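You operate a simulated robot arm through the tools that you are given. There is no shell and no other tool.

You are at the controls of a simulated robot arm. One attempt, no reset.

Task
Test the yellow-banded charger at 45 W and 65 W and label it with the most it held.
Fine: switch on, test at each load, switch off; FAIL if it held neither.

The check looks at the end state, three seconds after you hand in, the way a careful person would. Anything else that was tipped, shoved, dropped, spilled or broken makes it a failure.

Robot
A 6-joint arm with a two-finger parallel gripper, fixed in place. Base frame: the origin is on the floor under the middle of its stand, x ahead of it, y to its left, z up; the work surface is at about z = 90. Readings come in cm, rad, newtons and seconds.
It reaches about 106.6 cm from its shoulder. Its first joint turns from -2.897 to 2.897 rad. Payload 3.91 kg.
Tool frame: the origin (TCP) lies between the finger pads and is the grasp point; the fingertips stand 3 cm ahead of it; z points along the fingers, y is the line along which they close. Largest opening 11 cm; finger width 2, thickness 1; the body of the gripper, 4.8 by 11.2 cm, starts 5.5 cm behind the TCP.
Orientation is told as [roll, pitch, yaw] about the base's x, y, z axes, in that order, counted from this pose: with the fingers straight down and closing along the base's y, the tool's x points along the base's -x, its y along +y and its z along -z.

Tools
- The arm moves only by the tool jog_arm. Its argument "rows" is a list of rows, each a list of 7 numbers: the shift along the tool's x, y, z in cm, then the turn, a rotation vector about the tool's x, y, z in rad, then the gripper command, from -1 (fully open) to 1 (shut), values between in proportion. In form: [[tx, ty, tz, rx, ry, rz, fingers], ...]. A call has 1 to 20 rows; each row is the pose to reach, as a shift and turn from the pose commanded when the call began, along the tool's axes at that moment. A row lasts 0.2 s, in which the tool goes at most 5 cm and 0.15 rad; a call with a longer step from one row to the next is refused whole, and so is a gripper value outside its range. Where a pose cannot be reached the arm comes as near as it can. A force on the tool above 40 N (or 10 N above the force at the start of the call, whichever is more), or a blocked arm, ends the call early, and 0.2 s more pass. The fingers move at their own pace (about 15.3 cm/s each) and stop on an object; they squeeze with about 39 N. The grip force told is the motor's: it shows also when the fingers shut on nothing. Time passes only in rows, and 0.2 s behind the last, so rows that repeat a pose let the fingers close. It gives the time, the measured TCP pose, the force on the tool (base axes), the opening and the grip force at its end, in the units of the frame above (readings bear some noise), with the torque about the TCP (base axes, N m) and any sound that the robot's microphone picked up, and new pictures: "views" is both (left out), scene, wrist or none.
- Cameras (640 x 400 px; columns grow to the right, rows downward): "scene" is fixed at [4.84, 64.8, 150.46]; the picture's right is [0.00, -1.00, 0.00], its down [-0.75, -0.00, -0.66] and it looks along [0.66, 0.00, -0.75] (base axes); focal length 319 px, centre (320, 200). "wrist" rides on the gripper at [7.2, 1.7, -10.3] in the tool frame; the picture's right is [-0.23, 0.97, 0.00], its down [-0.76, -0.18, -0.62] and it looks along [-0.61, -0.14, 0.78] (tool axes); focal length 222 px, centre (320, 200). There is no depth. A picture from a camera that has moved, and an enlarged one, comes with that camera's place and axes in the base frame and with its lens.
- close_up(camera, box): a new picture of the part [left, top, right, bottom] of that camera's present view, enlarged. It takes no simulated time.
- job_done(): hands the job in; it is judged then, once.

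Nothing tells you positions but the pictures and the camera data. Unless the task says otherwise, let go and move clear before handing in.

The tools are called by a JSON object that holds its "api" and its "payload". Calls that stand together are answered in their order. jog_arm: Moves the arm, as the interface text tells. Its arguments: {"type":"object","properties":{"rows":{"type":"array"},"views":{"type":"string","enum":["both","scene","wrist","none"]}},"required":["rows"]} The other tools are called the same way: close_up (camera, box) takes an enlarged picture of a part of a camera's view; job_done () hands the job in.

At the start:

```text
clock: 0.0
eef_pos: [35.44, 51.97, 126.36]
tcp_rot: [0.002, 0.0, -0.001]
wrist_force: [-0.3, 0.3, 0.0]
wrist_torque: [-0.04, 0.02, -0.03]
gripper_width: 10.98
gripper_force: 0.1
```

scene: 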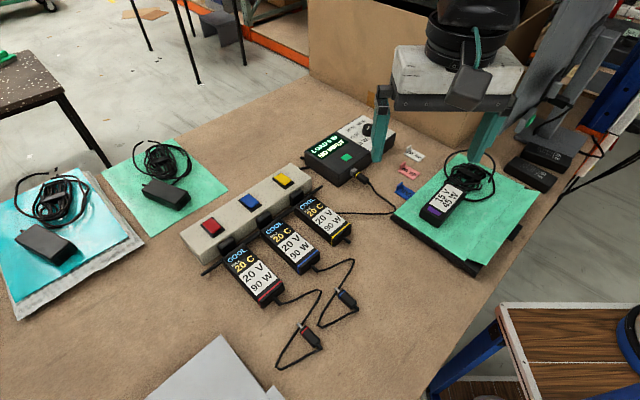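
wrist: 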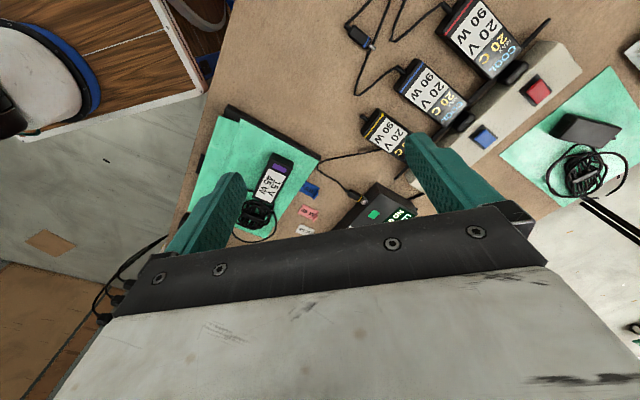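

I see a power strip with red, blue and yellow switches, three chargers with coloured bands, a load tester with a display and knob, and small label tags near it. I'll look closer before moving.

{"api": "close_up", "payload": {"camera": "scene", "box": [280, 90, 460, 220]}}

{"api": "close_up", "payload": {"camera": "scene", "box": [180, 150, 400, 310]}}

{"api": "close_up", "payload": {"camera": "scene", "box": [380, 130, 480, 210]}}

{"api": "close_up", "payload": {"camera": "wrist", "box": [220, 130, 440, 250]}}

```text
3.08 times, centred on (370, 155) of scene
camera zoom: at [4.84, 64.8, 150.46], right [0.0, -1.0, 0.0], down [-0.75, 0.0, -0.66], along [0.66, 0.0, -0.75], focal length 983 px, centre (166, 338)
```

zoom: 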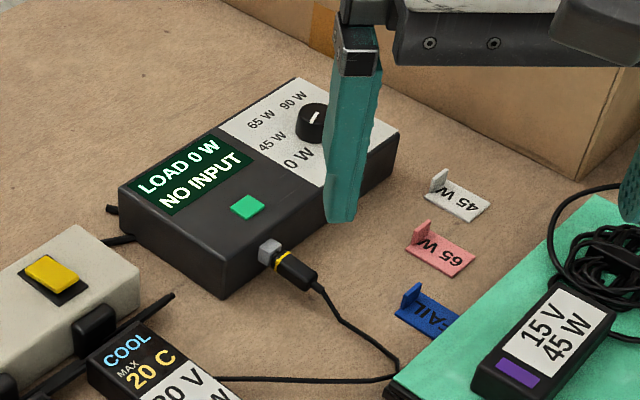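

```text
2.50 times, centred on (290, 230) of scene
camera zoom: at [4.84, 64.8, 150.46], right [0.0, -1.0, 0.0], down [-0.75, 0.0, -0.66], along [0.66, 0.0, -0.75], focal length 798 px, centre (395, 125)
```

zoom: 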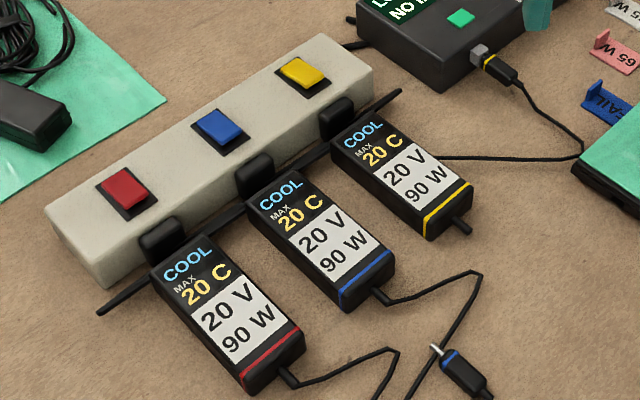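

```text
5.00 times, centred on (430, 170) of scene
camera zoom: at [4.84, 64.8, 150.46], right [0.0, -1.0, 0.0], down [-0.75, 0.0, -0.66], along [0.66, 0.0, -0.75], focal length 1597 px, centre (-230, 350)
```

zoom: 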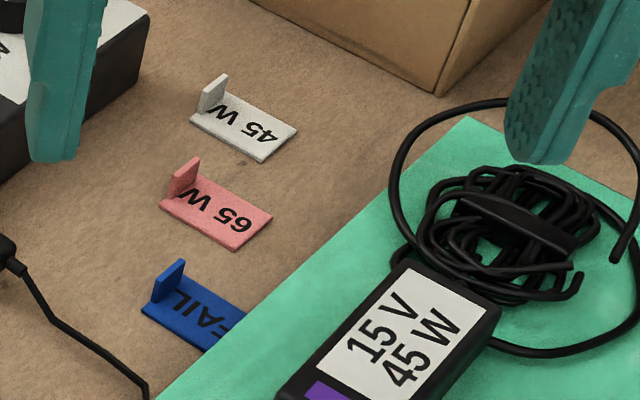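

```text
2.91 times, centred on (330, 190) of wrist
camera zoom: at [28.25, 53.7, 136.85], right [0.23, 0.97, 0.0], down [0.76, -0.18, 0.62], along [0.61, -0.14, -0.78], focal length 646 px, centre (291, 229)
```

zoom: 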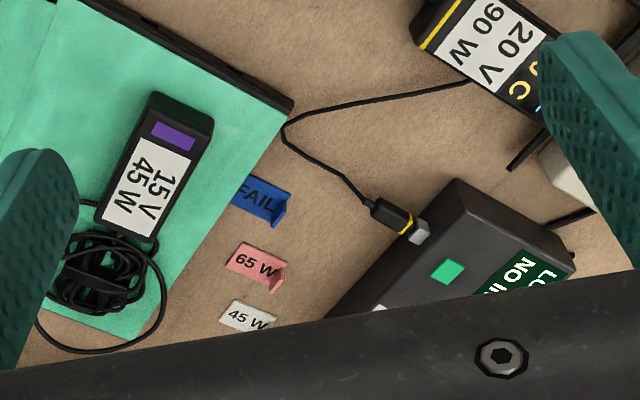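

The yellow charger is already plugged into both the strip and the tester. The tester sits near x≈70, y≈56, the knob near (77, 52), and the tags near (60–75, 40). I'll move the wrist camera over the tester for a closer look.

{"api": "jog_arm", "payload": {"rows": [[-3.3, 0.5, 1.4, 0, 0, 0, -1], [-6.6, 1, 2.8, 0, 0, 0, -1], [-10, 1.5, 4.2, 0, 0, 0, -1], [-13.3, 2, 5.6, 0, 0, 0, -1], [-16.6, 2.5, 7, 0, 0, 0, -1], [-20, 3, 8.4, 0, 0, 0, -1], [-23.3, 3.5, 9.8, 0, 0, 0, -1], [-26, 4, 10.5, 0, 0, 0, -1], [-26, 4, 10.5, 0, 0, 0, -1]]}}

```text
clock: 2.0
eef_pos: [61.78, 56.06, 115.91]
tcp_rot: [0.002, -0.001, -0.001]
wrist_force: [-1.3, 0.2, 0.7]
wrist_torque: [-0.01, -0.02, 0.0]
gripper_width: 11.01
gripper_force: 0.1
camera wrist: at [54.52, 57.76, 126.4], right [0.23, 0.97, 0.0], down [0.76, -0.18, 0.62], along [0.61, -0.14, -0.78], focal length 222 px, centre (320, 200)
```

scene: 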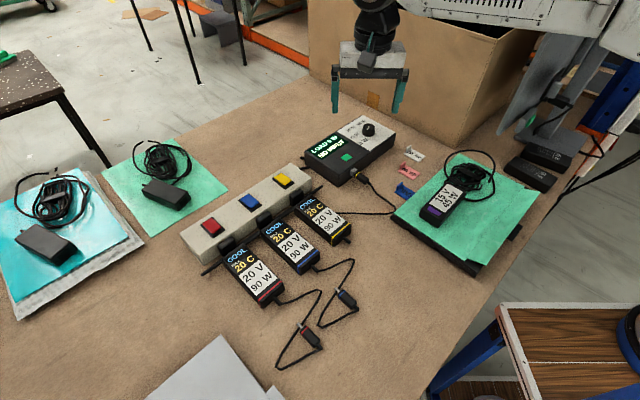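
wrist: 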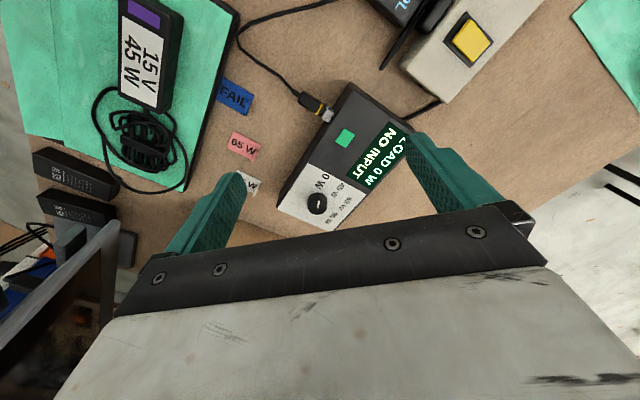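

{"api": "close_up", "payload": {"camera": "wrist", "box": [260, 80, 440, 240]}}

{"api": "close_up", "payload": {"camera": "scene", "box": [300, 105, 400, 185]}}

{"api": "close_up", "payload": {"camera": "wrist", "box": [380, 0, 540, 100]}}

{"api": "close_up", "payload": {"camera": "scene", "box": [280, 130, 460, 250]}}

```text
2.50 times, centred on (350, 160) of wrist
camera zoom: at [54.52, 57.76, 126.4], right [0.23, 0.97, 0.0], down [0.76, -0.18, 0.62], along [0.61, -0.14, -0.78], focal length 555 px, centre (245, 300)
```

zoom: 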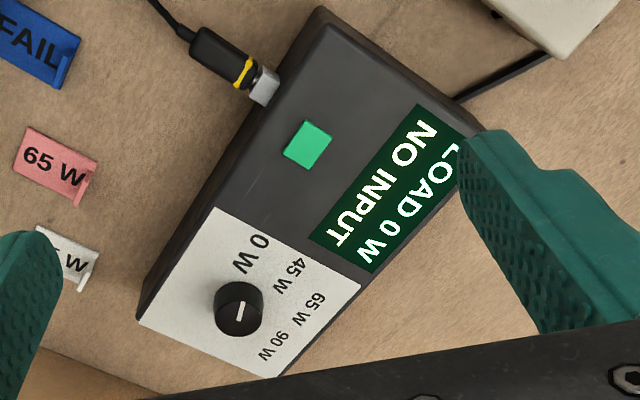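

```text
5.00 times, centred on (350, 145) of scene
camera zoom: at [4.84, 64.8, 150.46], right [0.0, -1.0, 0.0], down [-0.75, 0.0, -0.66], along [0.66, 0.0, -0.75], focal length 1597 px, centre (170, 475)
```

zoom: 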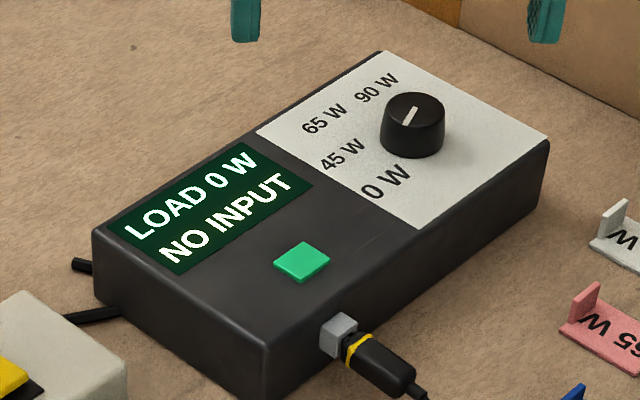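

```text
4.00 times, centred on (460, 50) of wrist
camera zoom: at [54.52, 57.76, 126.4], right [0.23, 0.97, 0.0], down [0.76, -0.18, 0.62], along [0.61, -0.14, -0.78], focal length 888 px, centre (-240, 800)
```

zoom: 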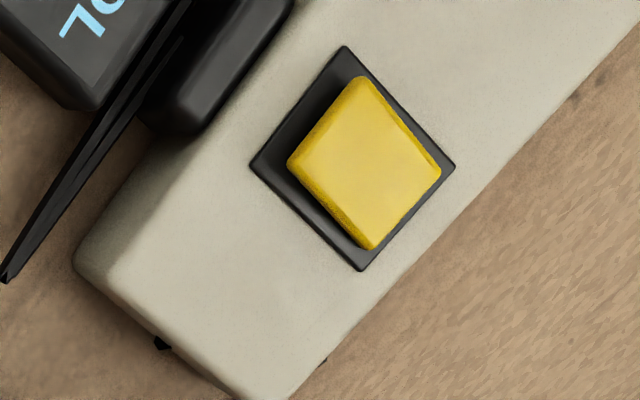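

```text
3.33 times, centred on (370, 190) of scene
camera zoom: at [4.84, 64.8, 150.46], right [0.0, -1.0, 0.0], down [-0.75, 0.0, -0.66], along [0.66, 0.0, -0.75], focal length 1064 px, centre (153, 233)
```

zoom: 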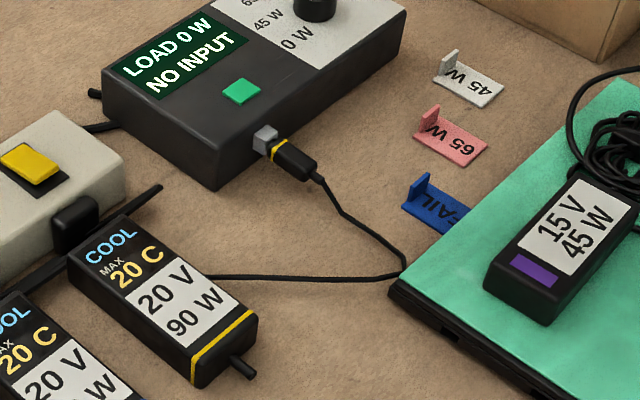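

I want to read the knob's pointer exactly, so I'm zooming in on it from both cameras.

{"api": "close_up", "payload": {"camera": "wrist", "box": [290, 160, 354, 240]}}

{"api": "close_up", "payload": {"camera": "scene", "box": [352, 110, 392, 150]}}

{"api": "close_up", "payload": {"camera": "scene", "box": [260, 160, 330, 210]}}

```text
5.00 times, centred on (322, 200) of wrist
camera zoom: at [54.52, 57.76, 126.4], right [0.23, 0.97, 0.0], down [0.76, -0.18, 0.62], along [0.61, -0.14, -0.78], focal length 1111 px, centre (310, 200)
```

zoom: 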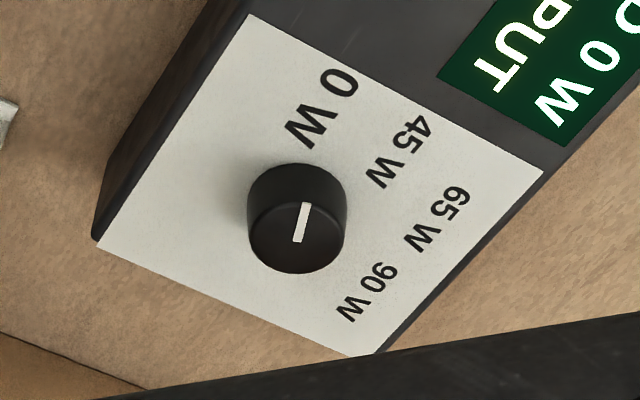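

```text
10.00 times, centred on (372, 130) of scene
camera zoom: at [4.84, 64.8, 150.46], right [0.0, -1.0, 0.0], down [-0.75, 0.0, -0.66], along [0.66, 0.0, -0.75], focal length 3193 px, centre (-200, 900)
```

zoom: 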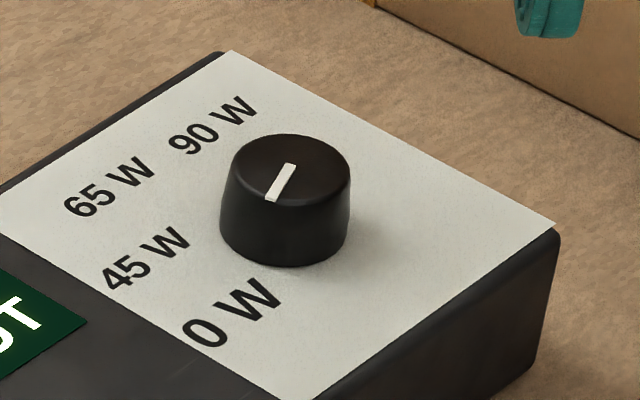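

```text
8.00 times, centred on (295, 185) of scene
camera zoom: at [4.84, 64.8, 150.46], right [0.0, -1.0, 0.0], down [-0.75, 0.0, -0.66], along [0.66, 0.0, -0.75], focal length 2555 px, centre (520, 320)
```

zoom: 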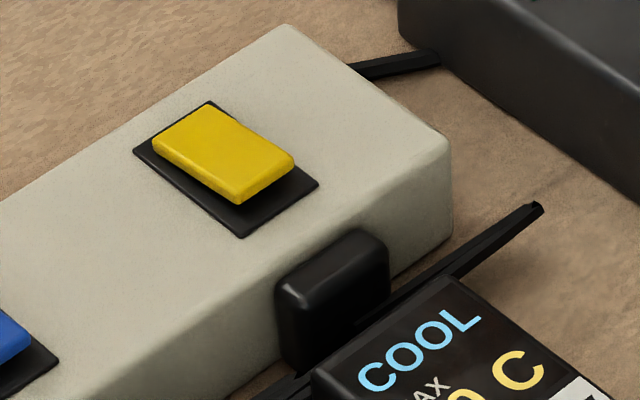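

{"api": "close_up", "payload": {"camera": "scene", "box": [268, 168, 308, 193]}}

{"api": "close_up", "payload": {"camera": "scene", "box": [190, 180, 270, 240]}}

```text
16.00 times, centred on (288, 180) of scene
camera zoom: at [4.84, 64.8, 150.46], right [0.0, -1.0, 0.0], down [-0.75, 0.0, -0.66], along [0.66, 0.0, -0.75], focal length 5109 px, centre (832, 512)
```

zoom: 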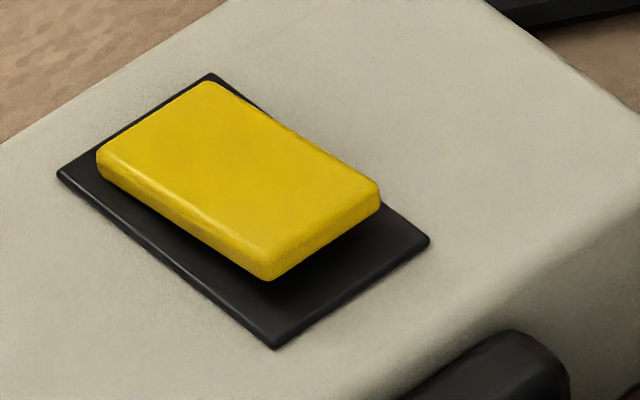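

```text
6.67 times, centred on (230, 210) of scene
camera zoom: at [4.84, 64.8, 150.46], right [0.0, -1.0, 0.0], down [-0.75, 0.0, -0.66], along [0.66, 0.0, -0.75], focal length 2129 px, centre (920, 133)
```

zoom: 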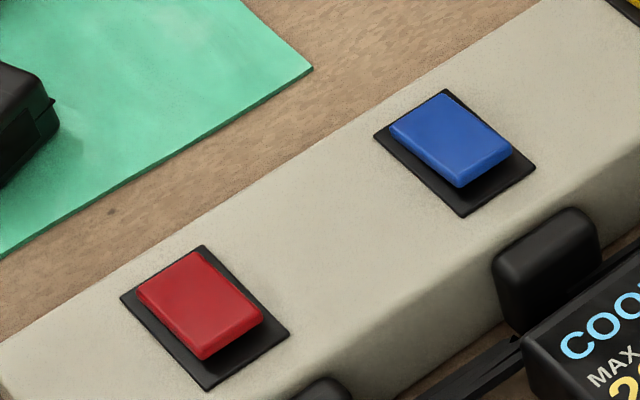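

The knob points at 0 W, and the other settings follow clockwise in steps of about 45°. The yellow rocker is off, with its charger-side end raised, at about (59.6, 73.1, 95.5). I'll shut the gripper, yaw it 45° to line up with the strip, and move above that end.

{"api": "jog_arm", "payload": {"rows": [[0.28, 2.13, 1.5, 0, 0, -0.098, 1], [0.55, 4.25, 3.0, 0, 0, -0.196, 1], [0.83, 6.38, 4.5, 0, 0, -0.294, 1], [1.1, 8.5, 6.0, 0, 0, -0.392, 1], [1.38, 10.63, 7.5, 0, 0, -0.49, 1], [1.65, 12.75, 9.0, 0, 0, -0.588, 1], [1.93, 14.88, 10.5, 0, 0, -0.686, 1], [2.2, 17.0, 12.0, 0, 0, -0.785, 1], [2.2, 17.0, 12.0, 0, 0, -0.785, 1]]}}

```text
clock: 4.0
eef_pos: [59.11, 72.55, 103.82]
tcp_rot: [0.002, -0.002, 0.786]
wrist_force: [-0.5, 0.8, -0.1]
wrist_torque: [-0.02, 0.01, -0.03]
gripper_width: 0.0
gripper_force: 37.9
out of reach, approached as far as the arm can: row 8, 9
camera wrist: at [52.79, 68.59, 114.14], right [-0.53, 0.85, 0.0], down [0.66, 0.41, 0.62], along [0.53, 0.33, -0.78], focal length 222 px, centre (320, 200)
```

scene: 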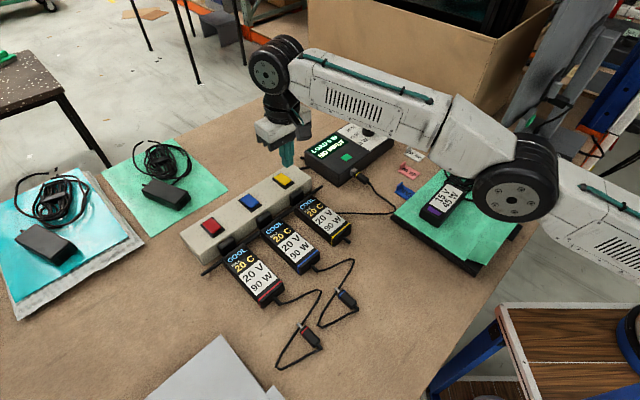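
wrist: 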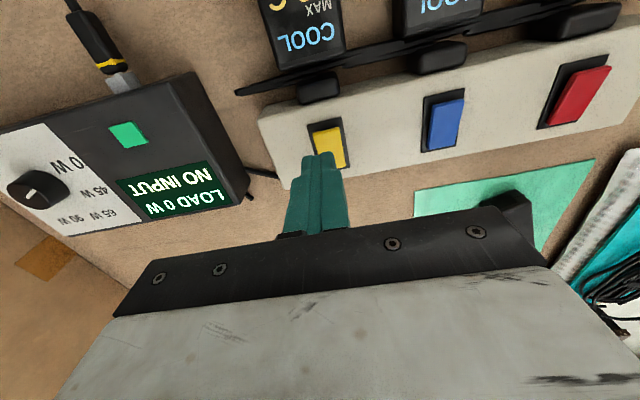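

The arm reports it's at its reach limit here with the tool vertical, so I'll have to tilt the fingers outward to press. First a closer look at where the rocker sits relative to the fingertip.

{"api": "close_up", "payload": {"camera": "wrist", "box": [270, 80, 390, 180]}}

{"api": "close_up", "payload": {"camera": "scene", "box": [250, 110, 330, 210]}}

```text
4.00 times, centred on (330, 130) of wrist
camera zoom: at [52.79, 68.59, 114.14], right [-0.53, 0.85, 0.0], down [0.66, 0.41, 0.62], along [0.53, 0.33, -0.78], focal length 888 px, centre (280, 480)
```

zoom: 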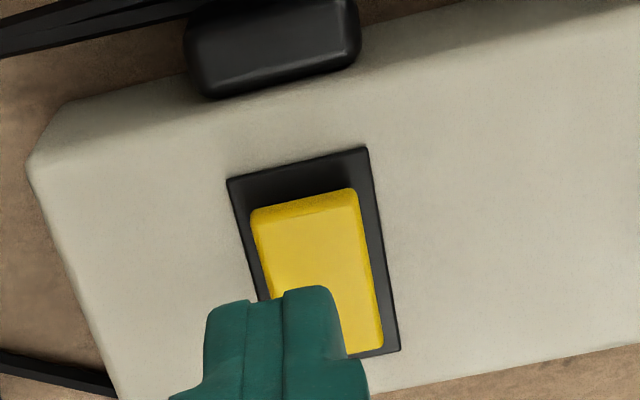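

```text
4.00 times, centred on (290, 160) of scene
camera zoom: at [4.84, 64.8, 150.46], right [0.0, -1.0, 0.0], down [-0.75, 0.0, -0.66], along [0.66, 0.0, -0.75], focal length 1277 px, centre (440, 360)
```

zoom: 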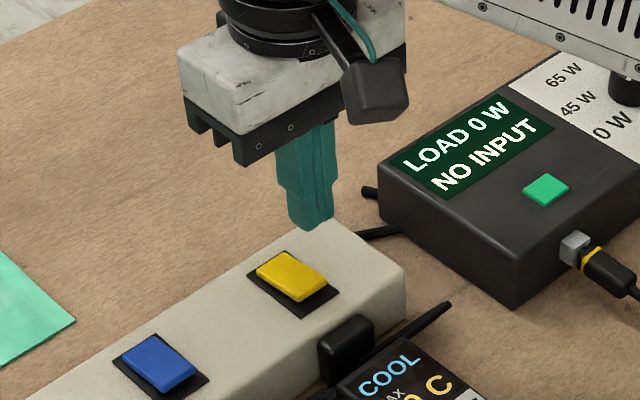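

The rocker centre comes out at about (60.35, 74.05) from both cameras. I'll tilt the fingers 0.25 rad outward, lower a little, and check the pose reached before pressing.

{"api": "jog_arm", "payload": {"rows": [[0, 0, 1, 0, -0.125, 0, 1], [0, 0, 2, 0, -0.25, 0, 1], [0, 0, 3, 0, -0.25, 0, 1], [0, 0, 3, 0, -0.25, 0, 1]]}}

```text
clock: 5.0
eef_pos: [59.1, 72.57, 100.69]
tcp_rot: [0.002, -0.252, 0.782]
wrist_force: [0.1, -0.9, -0.7]
wrist_torque: [-0.04, 0.03, 0.01]
gripper_width: 0.01
gripper_force: 37.8
camera wrist: at [51.1, 66.94, 109.04], right [-0.53, 0.85, 0.06], down [0.54, 0.28, 0.79], along [0.65, 0.45, -0.61], focal length 222 px, centre (320, 200)
```

scene: 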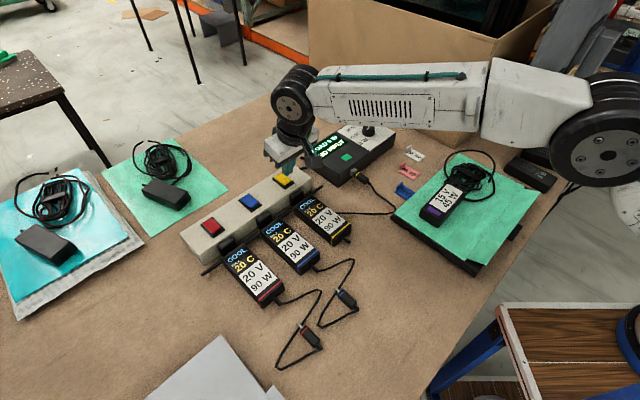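
wrist: 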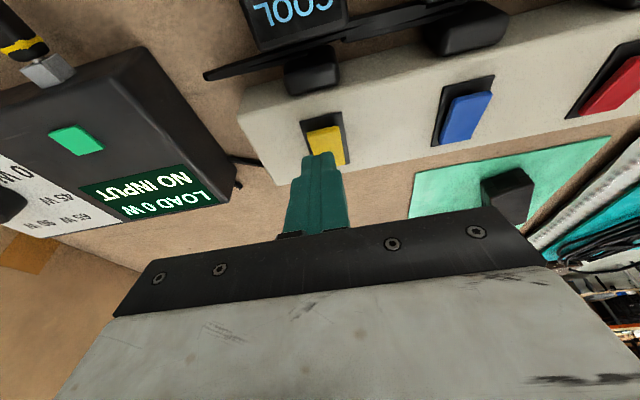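

The arm now reaches the pose with the tilt. Next I'll shift slightly outward and press slowly down onto the raised near end, watching the force.

{"api": "jog_arm", "payload": {"rows": [[-0.14, 0.06, 1.57, 0, 0, 0, 1], [-0.02, 0.06, 2.05, 0, 0, 0, 1], [0.05, 0.06, 2.34, 0, 0, 0, 1], [0.13, 0.06, 2.63, 0, 0, 0, 1], [0.13, 0.06, 2.63, 0, 0, 0, 1]]}}

```text
clock: 6.2
eef_pos: [59.32, 73.0, 98.27]
tcp_rot: [0.004, -0.254, 0.784]
wrist_force: [-1.0, 2.3, 12.4]
wrist_torque: [0.06, 0.03, -0.08]
gripper_width: 0.03
gripper_force: 37.6
camera wrist: at [51.38, 67.4, 106.65], right [-0.53, 0.84, 0.06], down [0.54, 0.28, 0.79], along [0.65, 0.45, -0.6], focal length 222 px, centre (320, 200)
```

scene: 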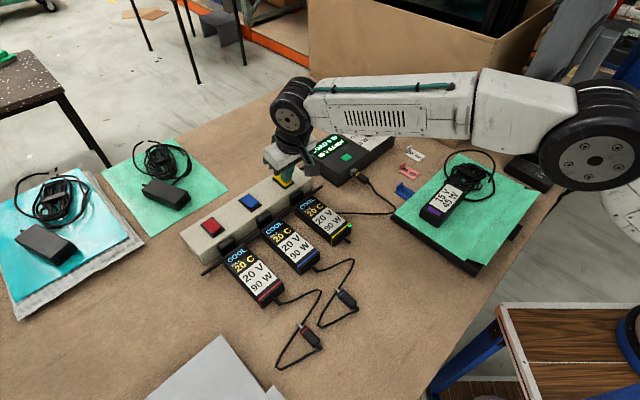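
wrist: 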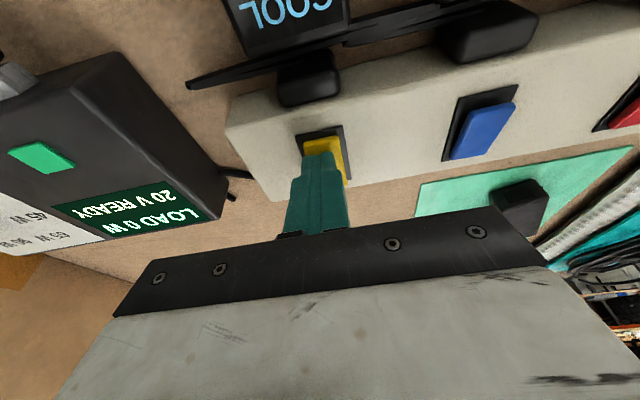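

It worked: the display now reads "LOAD 0 W / 20 V READY" and the charger's LED is lit. I'll lift straight up, straighten the tool, and swing back toward the tester.

{"api": "jog_arm", "payload": {"rows": [[-0.75, 0, -2.9, 0, 0, 0, 1], [-1.49, 0, -5.81, 0, 0, 0, 1], [-0.95, -3.54, -6.47, 0, 0.064, 0, 1], [-0.4, -7.08, -7.13, 0, 0.127, 0, 0.5], [0.15, -10.62, -7.78, 0, 0.19, 0, 0.2], [0.69, -14.16, -8.44, 0, 0.254, 0, 0], [0.69, -14.16, -8.44, 0, 0.254, 0, 0]]}}

```text
clock: 7.8
eef_pos: [67.49, 60.77, 106.43]
tcp_rot: [0.001, 0.004, 0.783]
wrist_force: [-0.2, 0.7, -0.5]
wrist_torque: [-0.04, -0.03, -0.01]
gripper_width: 5.51
gripper_force: 0.0
camera wrist: at [61.21, 56.91, 116.77], right [-0.53, 0.85, 0.0], down [0.67, 0.41, 0.62], along [0.53, 0.33, -0.78], focal length 222 px, centre (320, 200)
```

scene: 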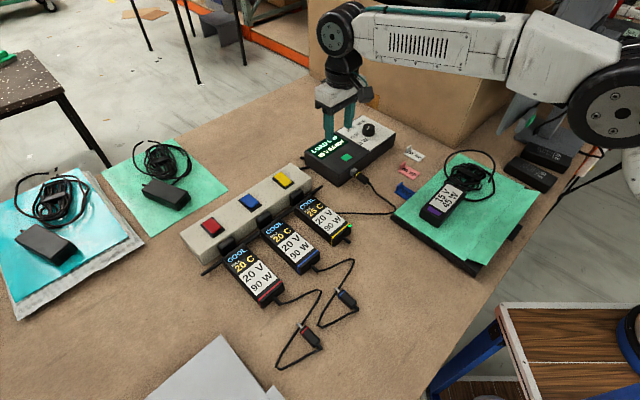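
wrist: 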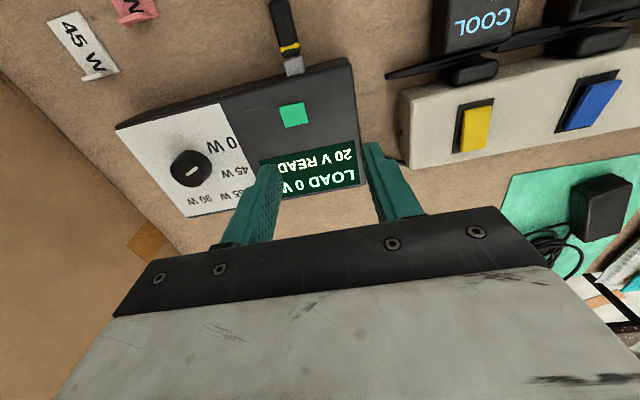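

{"api": "close_up", "payload": {"camera": "scene", "box": [270, 160, 370, 250]}}

{"api": "close_up", "payload": {"camera": "wrist", "box": [110, 50, 370, 230]}}

{"api": "close_up", "payload": {"camera": "wrist", "box": [155, 125, 235, 205]}}

{"api": "close_up", "payload": {"camera": "scene", "box": [345, 105, 395, 150]}}

```text
4.44 times, centred on (320, 205) of scene
camera zoom: at [4.84, 64.8, 150.46], right [0.0, -1.0, 0.0], down [-0.75, 0.0, -0.66], along [0.66, 0.0, -0.75], focal length 1419 px, centre (320, 178)
```

zoom: 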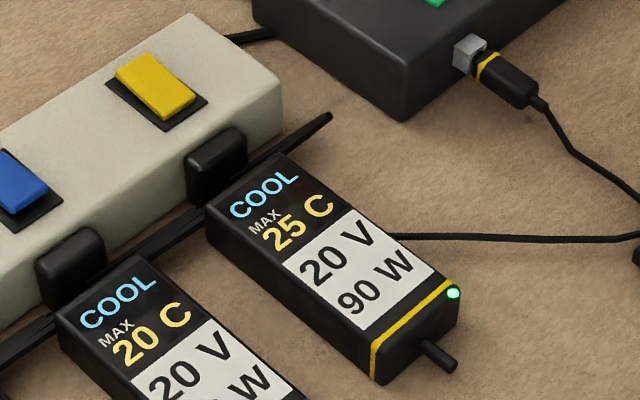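

```text
2.22 times, centred on (240, 140) of wrist
camera zoom: at [61.21, 56.91, 116.77], right [-0.53, 0.85, 0.0], down [0.67, 0.41, 0.62], along [0.53, 0.33, -0.78], focal length 494 px, centre (498, 333)
```

zoom: 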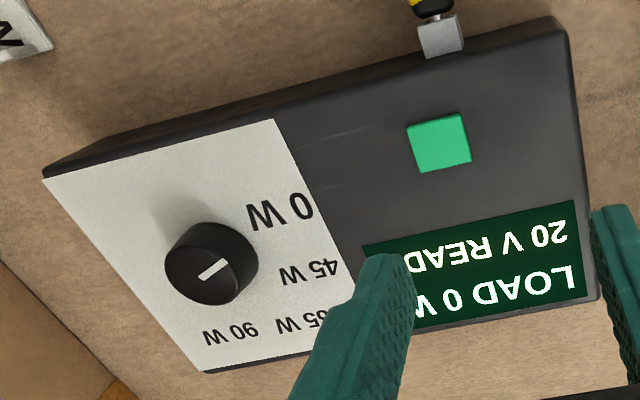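

```text
5.00 times, centred on (195, 165) of wrist
camera zoom: at [61.21, 56.91, 116.77], right [-0.53, 0.85, 0.0], down [0.67, 0.41, 0.62], along [0.53, 0.33, -0.78], focal length 1111 px, centre (945, 375)
```

zoom: 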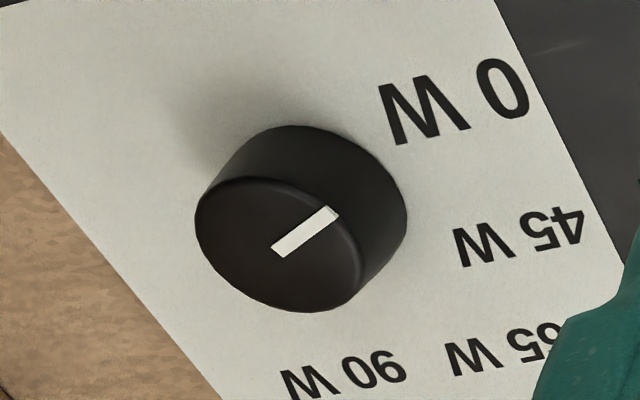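

```text
8.89 times, centred on (370, 128) of scene
camera zoom: at [4.84, 64.8, 150.46], right [0.0, -1.0, 0.0], down [-0.75, 0.0, -0.66], along [0.66, 0.0, -0.75], focal length 2838 px, centre (-124, 844)
```

zoom: 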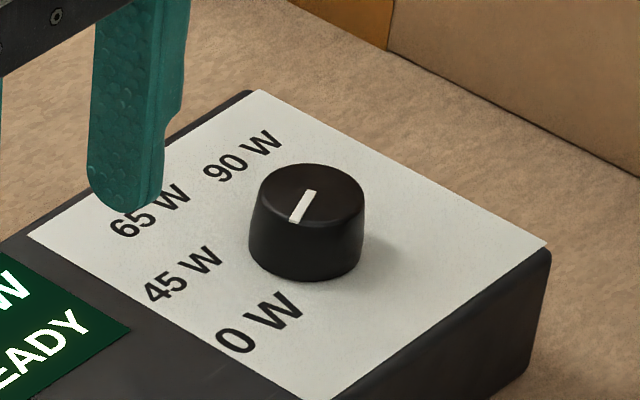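

The charger already reads MAX 25 C, so I'll keep the on-time short. The knob's axis triangulates to about (79.1, 51.4), with its top at z≈97. I'll go above it tilted 0.15 rad for reach, at yaw 78°, so the turns to 45 and 65 W stay within range.

{"api": "jog_arm", "payload": {"rows": [[-0.27, -3.0, 0.99, -0.0087, -0.0291, -0.1154, -0.18], [-0.54, -6.0, 1.97, -0.0173, -0.0583, -0.2308, -0.18], [-0.81, -9.0, 2.96, -0.026, -0.0874, -0.3462, -0.18], [-1.08, -12.0, 3.94, -0.0346, -0.1166, -0.4616, -0.18], [-1.35, -15.01, 4.93, -0.0433, -0.1457, -0.577, -0.18], [-1.35, -15.01, 4.93, -0.0433, -0.1457, -0.577, -0.18]]}}

```text
clock: 9.2
eef_pos: [78.77, 51.24, 101.4]
tcp_rot: [0.002, -0.151, 1.363]
wrist_force: [-0.1, -0.3, 0.4]
wrist_torque: [0.01, 0.02, -0.02]
gripper_width: 6.49
gripper_force: 0.0
camera wrist: at [75.45, 43.09, 110.61], right [-0.91, 0.42, 0.04], down [0.31, 0.61, 0.73], along [0.28, 0.67, -0.68], focal length 222 px, centre (320, 200)
```

scene: 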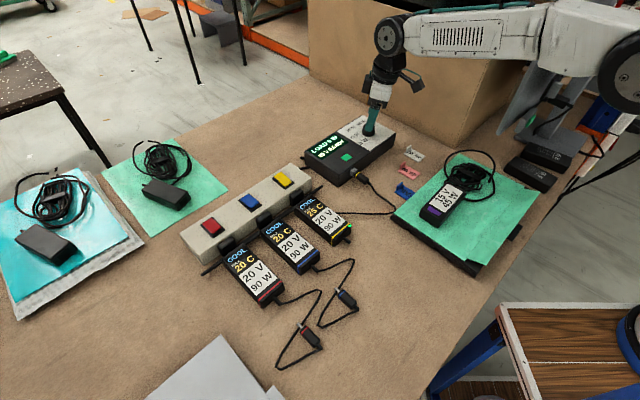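
wrist: 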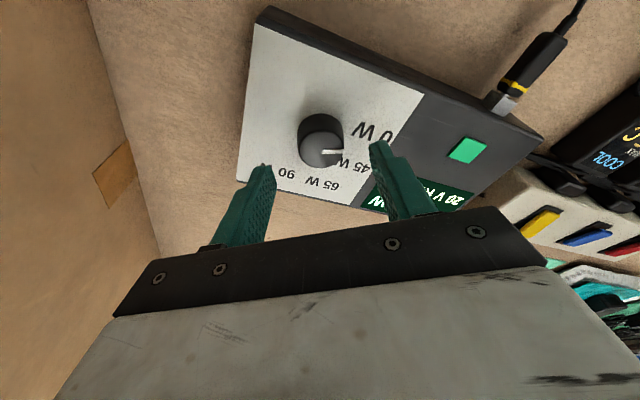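

{"api": "close_up", "payload": {"camera": "wrist", "box": [240, 90, 440, 215]}}

{"api": "close_up", "payload": {"camera": "scene", "box": [300, 70, 430, 240]}}

```text
3.20 times, centred on (340, 152) of wrist
camera zoom: at [75.45, 43.09, 110.61], right [-0.91, 0.42, 0.04], down [0.31, 0.61, 0.73], along [0.28, 0.67, -0.68], focal length 711 px, centre (256, 352)
```

zoom: 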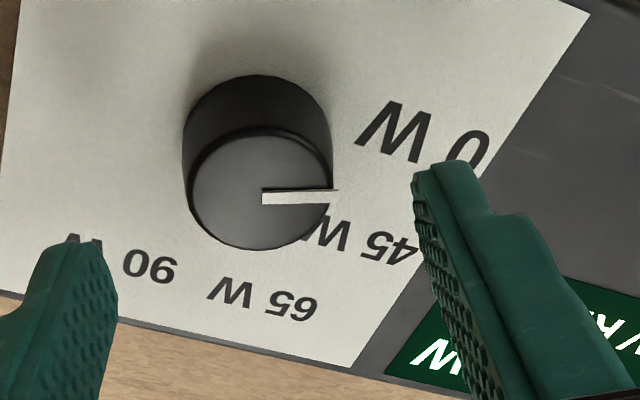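

```text
2.35 times, centred on (365, 155) of scene
camera zoom: at [4.84, 64.8, 150.46], right [0.0, -1.0, 0.0], down [-0.75, 0.0, -0.66], along [0.66, 0.0, -0.75], focal length 751 px, centre (214, 306)
```

zoom: 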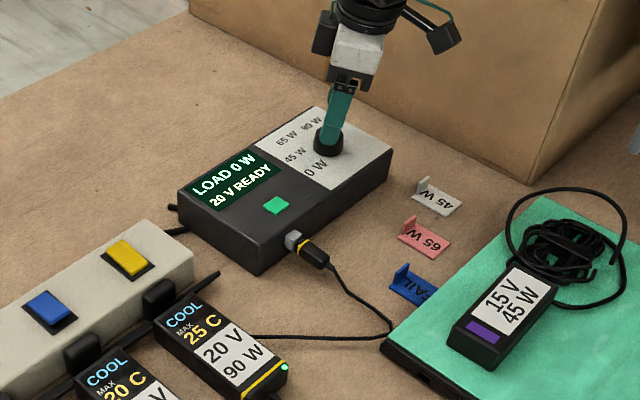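

The max has stayed at 25 C. The close view puts the knob at (78.8, 51.6), centred between the fingers. I'll go straight down about 2.7 cm and close on it.

{"api": "jog_arm", "payload": {"rows": [[0.2, 0, 1.34, 0, 0, 0, -0.18], [0.4, 0, 2.67, 0, 0, 0, -0.18], [0.4, 0, 2.67, 0, 0, 0, 0.2], [0.4, 0, 2.67, 0, 0, 0, 1], [0.4, 0, 2.67, 0, 0, 0, 1]]}}

```text
clock: 10.4
eef_pos: [78.68, 51.29, 98.57]
tcp_rot: [0.003, -0.148, 1.362]
wrist_force: [-10.0, -2.3, -0.7]
wrist_torque: [0.09, 0.39, 0.0]
gripper_width: 3.46
gripper_force: 38.7
camera wrist: at [75.33, 43.18, 107.84], right [-0.91, 0.42, 0.04], down [0.31, 0.61, 0.73], along [0.28, 0.67, -0.68], focal length 222 px, centre (320, 200)
```

scene: 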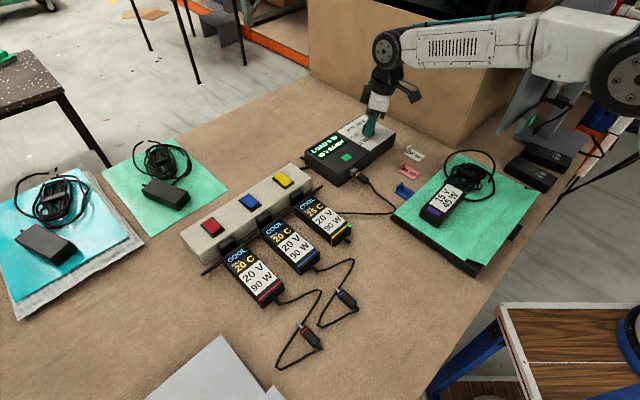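
wrist: 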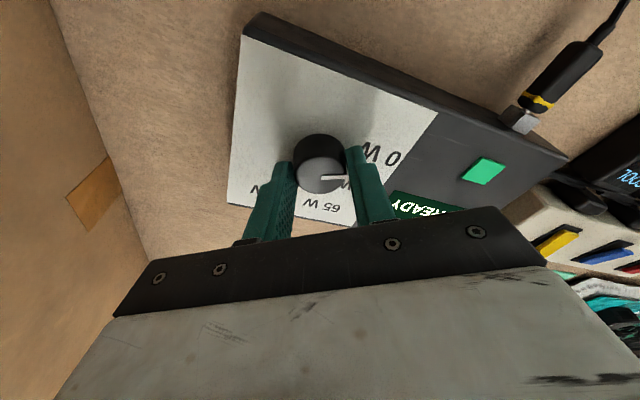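

I've gripped the knob at a 3.46 cm opening with only a small side force. Next is the 45° clockwise turn to the 45 W setting.

{"api": "jog_arm", "payload": {"rows": [[-0.01, 0.1, 0, 0.0195, 0, 0.1293, 1], [-0.03, 0.15, 0, 0.039, 0, 0.2587, 1], [-0.04, 0.2, 0, 0.0585, 0, 0.388, 1], [-0.06, 0.25, 0.01, 0.078, 0, 0.5173, 1], [-0.07, 0.28, 0.01, 0.0975, 0, 0.6467, 1], [-0.09, 0.3, 0.01, 0.117, 0, 0.776, 1]]}}

```text
clock: 11.8
eef_pos: [78.43, 51.39, 98.58]
tcp_rot: [0.002, -0.148, 0.576]
wrist_force: [-16.6, 1.1, 0.8]
wrist_torque: [0.22, 0.06, 0.03]
gripper_width: 3.4
gripper_force: 39.2
camera wrist: at [70.42, 48.19, 107.86], right [-0.34, 0.94, 0.03], down [0.65, 0.21, 0.73], along [0.68, 0.27, -0.68], focal length 222 px, centre (320, 200)
```

scene: 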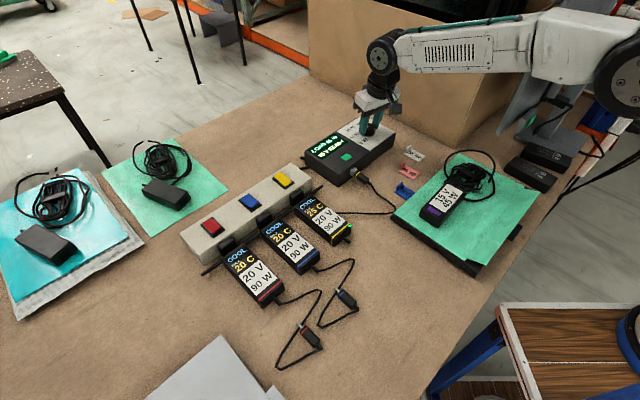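
wrist: 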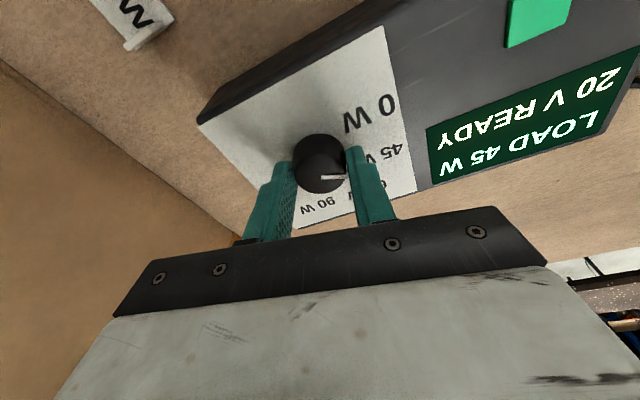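

The knob reached its click and the display shows "LOAD 45 W / 20 V READY", so the green button must start the test. I'll let go of the knob, lift, close the fingers and go above the green button at about (68.3, 58.1).

{"api": "jog_arm", "payload": {"rows": [[0, 0, 0, 0, 0, 0, -0.18], [0, 0, 0, 0, 0, 0, -0.18], [-0.59, 0, -3.96, 0, 0, 0, -0.18], [1.06, 3.72, -3.84, -0.005, 0.049, -0.07, 0.3], [2.71, 7.43, -3.72, -0.01, 0.098, -0.139, 1], [4.36, 11.15, -3.6, -0.0155, 0.1475, -0.2086, 1], [4.36, 11.15, -3.6, -0.0155, 0.1475, -0.2086, 1]]}}

```text
clock: 13.4
eef_pos: [68.54, 58.24, 101.58]
tcp_rot: [0.001, 0.003, 0.788]
wrist_force: [-1.2, -0.3, -0.3]
wrist_torque: [0.0, 0.01, 0.0]
gripper_width: 0.0
gripper_force: 38.0
camera wrist: at [62.27, 54.34, 112.01], right [-0.53, 0.85, 0.0], down [0.66, 0.41, 0.62], along [0.53, 0.33, -0.78], focal length 222 px, centre (320, 200)
```

scene: 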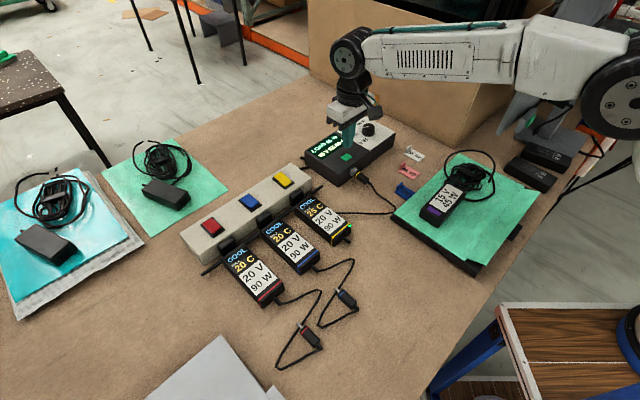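
wrist: 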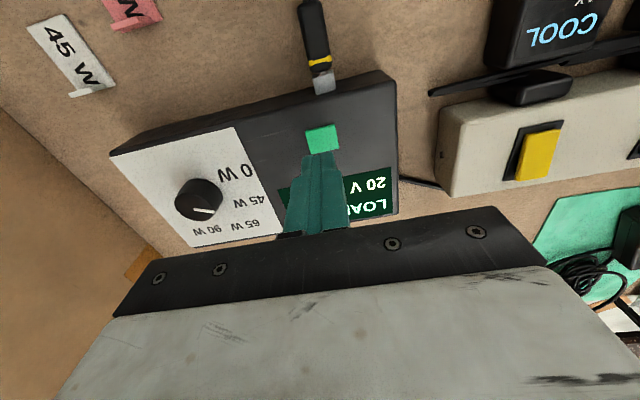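

{"api": "close_up", "payload": {"camera": "wrist", "box": [160, 100, 400, 250]}}

{"api": "close_up", "payload": {"camera": "scene", "box": [300, 100, 400, 190]}}

```text
2.67 times, centred on (280, 175) of wrist
camera zoom: at [62.27, 54.34, 112.01], right [-0.53, 0.85, 0.0], down [0.66, 0.41, 0.62], along [0.53, 0.33, -0.78], focal length 592 px, centre (427, 267)
```

zoom: 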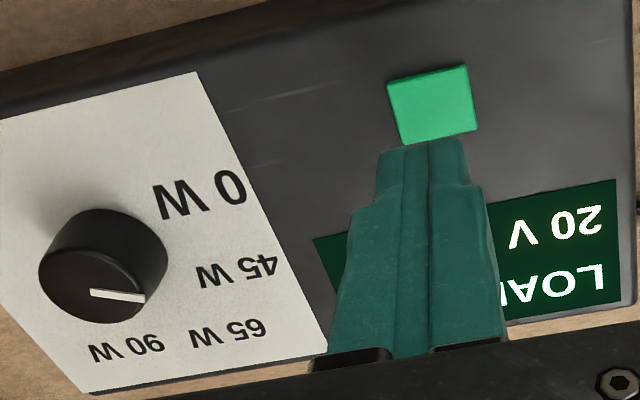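

```text
4.44 times, centred on (350, 145) of scene
camera zoom: at [4.84, 64.8, 150.46], right [0.0, -1.0, 0.0], down [-0.75, 0.0, -0.66], along [0.66, 0.0, -0.75], focal length 1419 px, centre (187, 444)
```

zoom: 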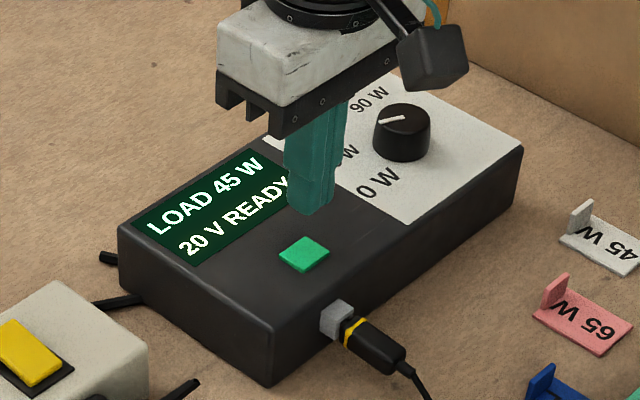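

The display still reads LOAD 45 W / READY and the button is at about (68.3, 58.3). I'll press it gently.

{"api": "jog_arm", "payload": {"rows": [[0.1, 0.2, 2.5, 0, 0, 0, 1], [0.1, 0.2, 3.0, 0, 0, 0, 1], [0.1, 0.2, 3.3, 0, 0, 0, 1], [0.1, 0.2, 3.5, 0, 0, 0, 1]]}}

```text
clock: 14.4
eef_pos: [68.33, 58.21, 98.14]
tcp_rot: [0.001, -0.001, 0.785]
wrist_force: [0.9, -0.4, 1.5]
wrist_torque: [0.01, -0.07, 0.03]
gripper_width: 0.02
gripper_force: 37.9
heard: click
camera wrist: at [62.12, 54.29, 108.51], right [-0.53, 0.85, 0.0], down [0.66, 0.41, 0.62], along [0.53, 0.33, -0.78], focal length 222 px, centre (320, 200)
```

scene: 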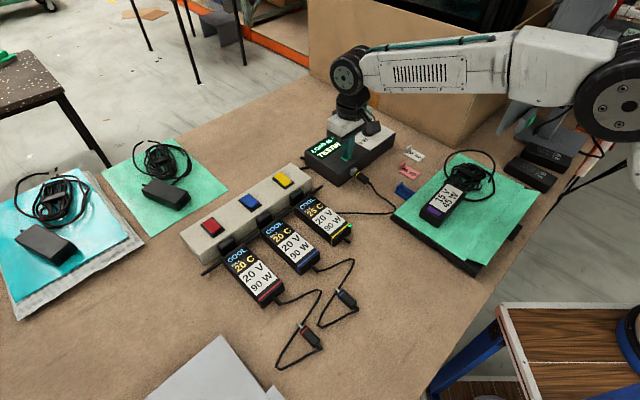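
wrist: 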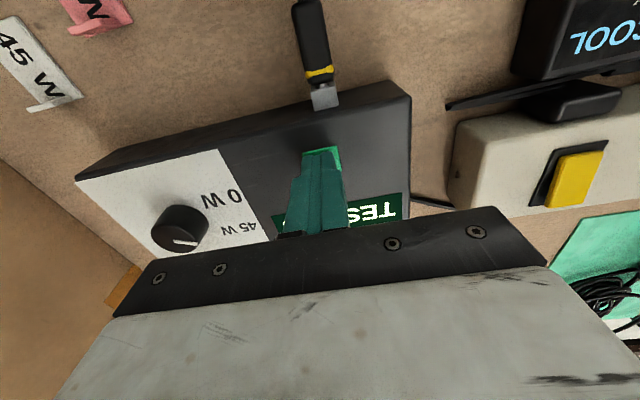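

Click heard and the display shows TESTING. I'll lift off and move to the pre-grasp pose above the knob while the test runs, without touching the knob.

{"api": "jog_arm", "payload": {"rows": [[0, 0, -3.3, 0, 0, 0, 1], [-0.75, -4.0, -3.3, -0.0046, -0.0499, -0.0616, 0.3], [-1.5, -8.0, -3.28, -0.0093, -0.0997, -0.1231, -0.18], [-2.26, -11.99, -3.26, -0.0139, -0.1496, -0.1847, -0.18], [-2.26, -11.99, -3.26, -0.0139, -0.1496, -0.1847, -0.18]]}}

{"api": "close_up", "payload": {"camera": "scene", "box": [270, 100, 410, 250]}}

{"api": "close_up", "payload": {"camera": "wrist", "box": [240, 90, 440, 215]}}

```text
clock: 15.6
eef_pos: [78.27, 51.15, 101.33]
tcp_rot: [0.003, -0.152, 0.972]
wrist_force: [-1.1, 0.2, -0.5]
wrist_torque: [0.01, 0.0, -0.01]
gripper_width: 6.51
gripper_force: 0.3
camera wrist: at [72.11, 44.94, 110.55], right [-0.68, 0.73, 0.04], down [0.52, 0.44, 0.73], along [0.52, 0.51, -0.68], focal length 222 px, centre (320, 200)
```

scene: 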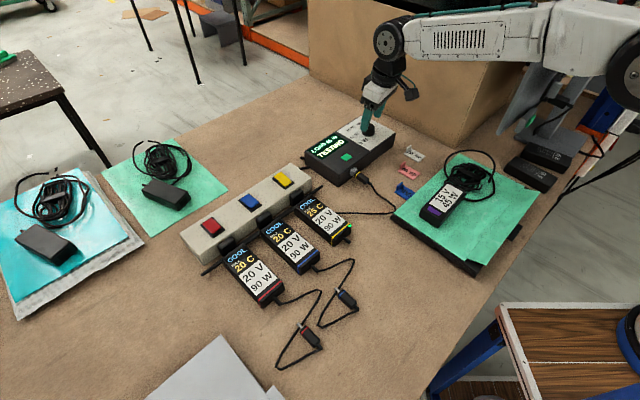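
wrist: 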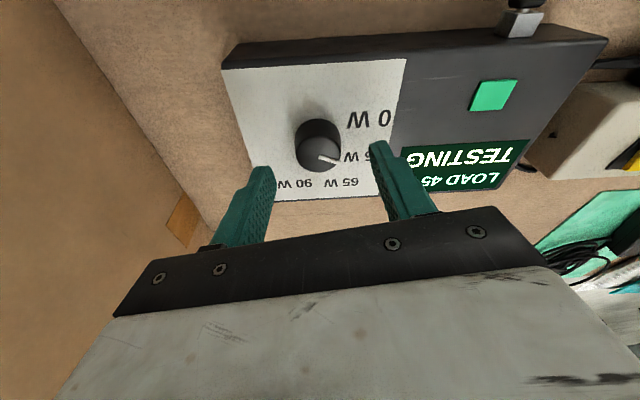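

```text
2.67 times, centred on (340, 175) of scene
camera zoom: at [4.84, 64.8, 150.46], right [0.0, -1.0, 0.0], down [-0.75, 0.0, -0.66], along [0.66, 0.0, -0.75], focal length 852 px, centre (267, 267)
```

zoom: 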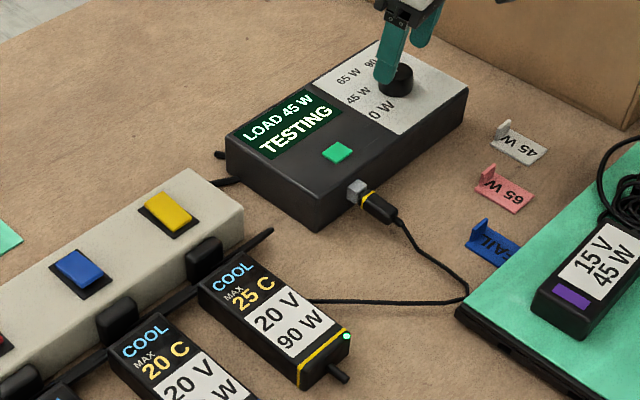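

```text
3.20 times, centred on (340, 152) of wrist
camera zoom: at [72.11, 44.94, 110.55], right [-0.68, 0.73, 0.04], down [0.52, 0.44, 0.73], along [0.52, 0.51, -0.68], focal length 711 px, centre (256, 352)
```

zoom: 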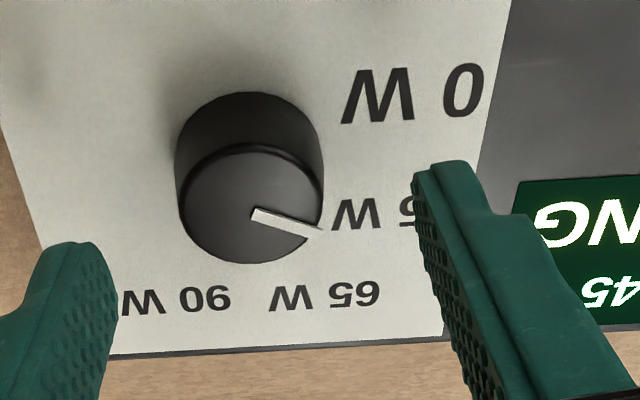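

The test is still running and the temperature is steady at 25 C. I'll hold above the knob with a small centring shift and wait for the result.

{"api": "jog_arm", "payload": {"rows": [[-0.3, -0.1, 0, 0, 0, 0, -0.18], [-0.3, -0.1, 0, 0, 0, 0, -0.18], [-0.3, -0.1, 0, 0, 0, 0, -0.18], [-0.3, -0.1, 0, 0, 0, 0, -0.18], [-0.3, -0.1, 0, 0, 0, 0, -0.18]], "views": "wrist"}}

{"api": "close_up", "payload": {"camera": "scene", "box": [270, 100, 410, 250]}}

```text
clock: 16.8
eef_pos: [78.7, 51.44, 101.37]
tcp_rot: [0.001, -0.149, 0.972]
wrist_force: [-0.6, -0.5, 0.7]
wrist_torque: [0.01, 0.03, -0.03]
gripper_width: 6.5
gripper_force: 0.1
camera wrist: at [72.36, 45.16, 110.57], right [-0.68, 0.74, 0.04], down [0.52, 0.44, 0.73], along [0.52, 0.51, -0.68], focal length 222 px, centre (320, 200)
```

wrist: 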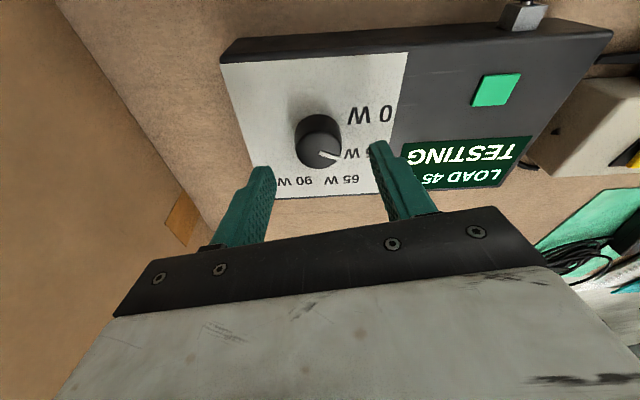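

```text
2.67 times, centred on (340, 175) of scene
camera zoom: at [4.84, 64.8, 150.46], right [0.0, -1.0, 0.0], down [-0.75, 0.0, -0.66], along [0.66, 0.0, -0.75], focal length 852 px, centre (267, 267)
```

zoom: 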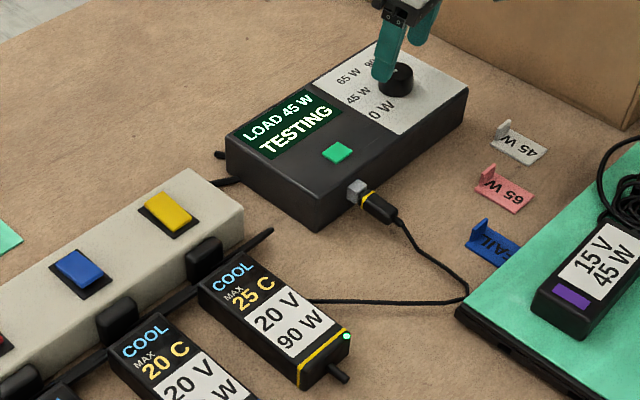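

{"api": "jog_arm", "payload": {"rows": [[0, 0, 0, 0, 0, 0, -0.18], [0, 0, 0, 0, 0, 0, -0.18], [0, 0, 0, 0, 0, 0, -0.18], [0, 0, 0, 0, 0, 0, -0.18], [0, 0, 0, 0, 0, 0, -0.18], [0, 0, 0, 0, 0, 0, -0.18], [0, 0, 0, 0, 0, 0, -0.18]], "views": "none"}}

{"api": "close_up", "payload": {"camera": "scene", "box": [270, 100, 410, 250]}}

```text
clock: 18.4
eef_pos: [78.75, 51.44, 101.36]
tcp_rot: [0.003, -0.15, 0.969]
wrist_force: [-0.8, -0.7, -0.4]
wrist_torque: [-0.01, -0.01, 0.02]
gripper_width: 6.49
gripper_force: 0.2
```

```text
2.67 times, centred on (340, 175) of scene
camera zoom: at [4.84, 64.8, 150.46], right [0.0, -1.0, 0.0], down [-0.75, 0.0, -0.66], along [0.66, 0.0, -0.75], focal length 852 px, centre (267, 267)
```

zoom: 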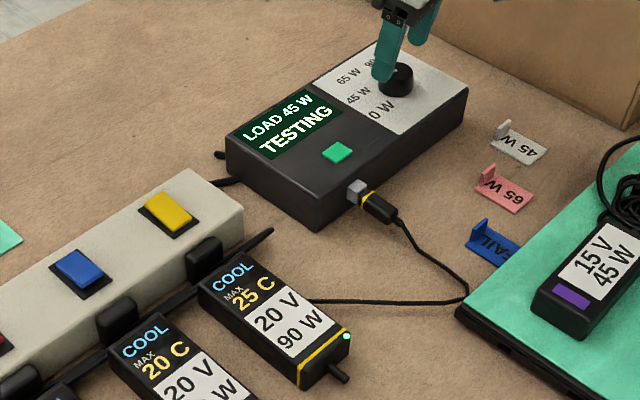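

{"api": "jog_arm", "payload": {"rows": [[0, 0, 0, 0, 0, 0, -0.18], [0, 0, 0, 0, 0, 0, -0.18], [0, 0, 0, 0, 0, 0, -0.18], [0, 0, 0, 0, 0, 0, -0.18], [0, 0, 0, 0, 0, 0, -0.18], [0, 0, 0, 0, 0, 0, -0.18], [0, 0, 0, 0, 0, 0, -0.18], [0, 0, 0, 0, 0, 0, -0.18]], "views": "none"}}

{"api": "close_up", "payload": {"camera": "scene", "box": [270, 100, 410, 250]}}

```text
clock: 20.2
eef_pos: [78.75, 51.45, 101.41]
tcp_rot: [0.002, -0.151, 0.971]
wrist_force: [0.1, 0.2, 0.0]
wrist_torque: [0.0, 0.0, -0.01]
gripper_width: 6.47
gripper_force: 0.1
```

```text
2.67 times, centred on (340, 175) of scene
camera zoom: at [4.84, 64.8, 150.46], right [0.0, -1.0, 0.0], down [-0.75, 0.0, -0.66], along [0.66, 0.0, -0.75], focal length 852 px, centre (267, 267)
```

zoom: 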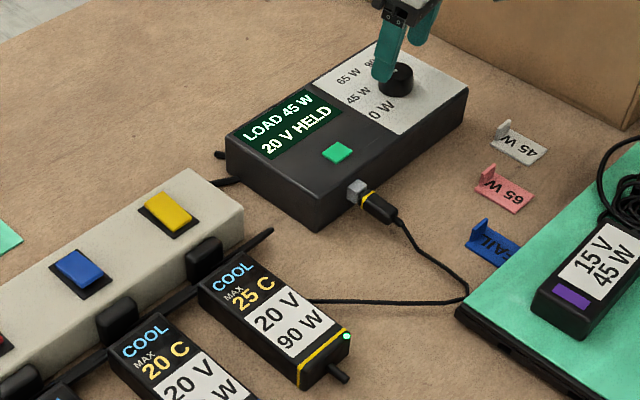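

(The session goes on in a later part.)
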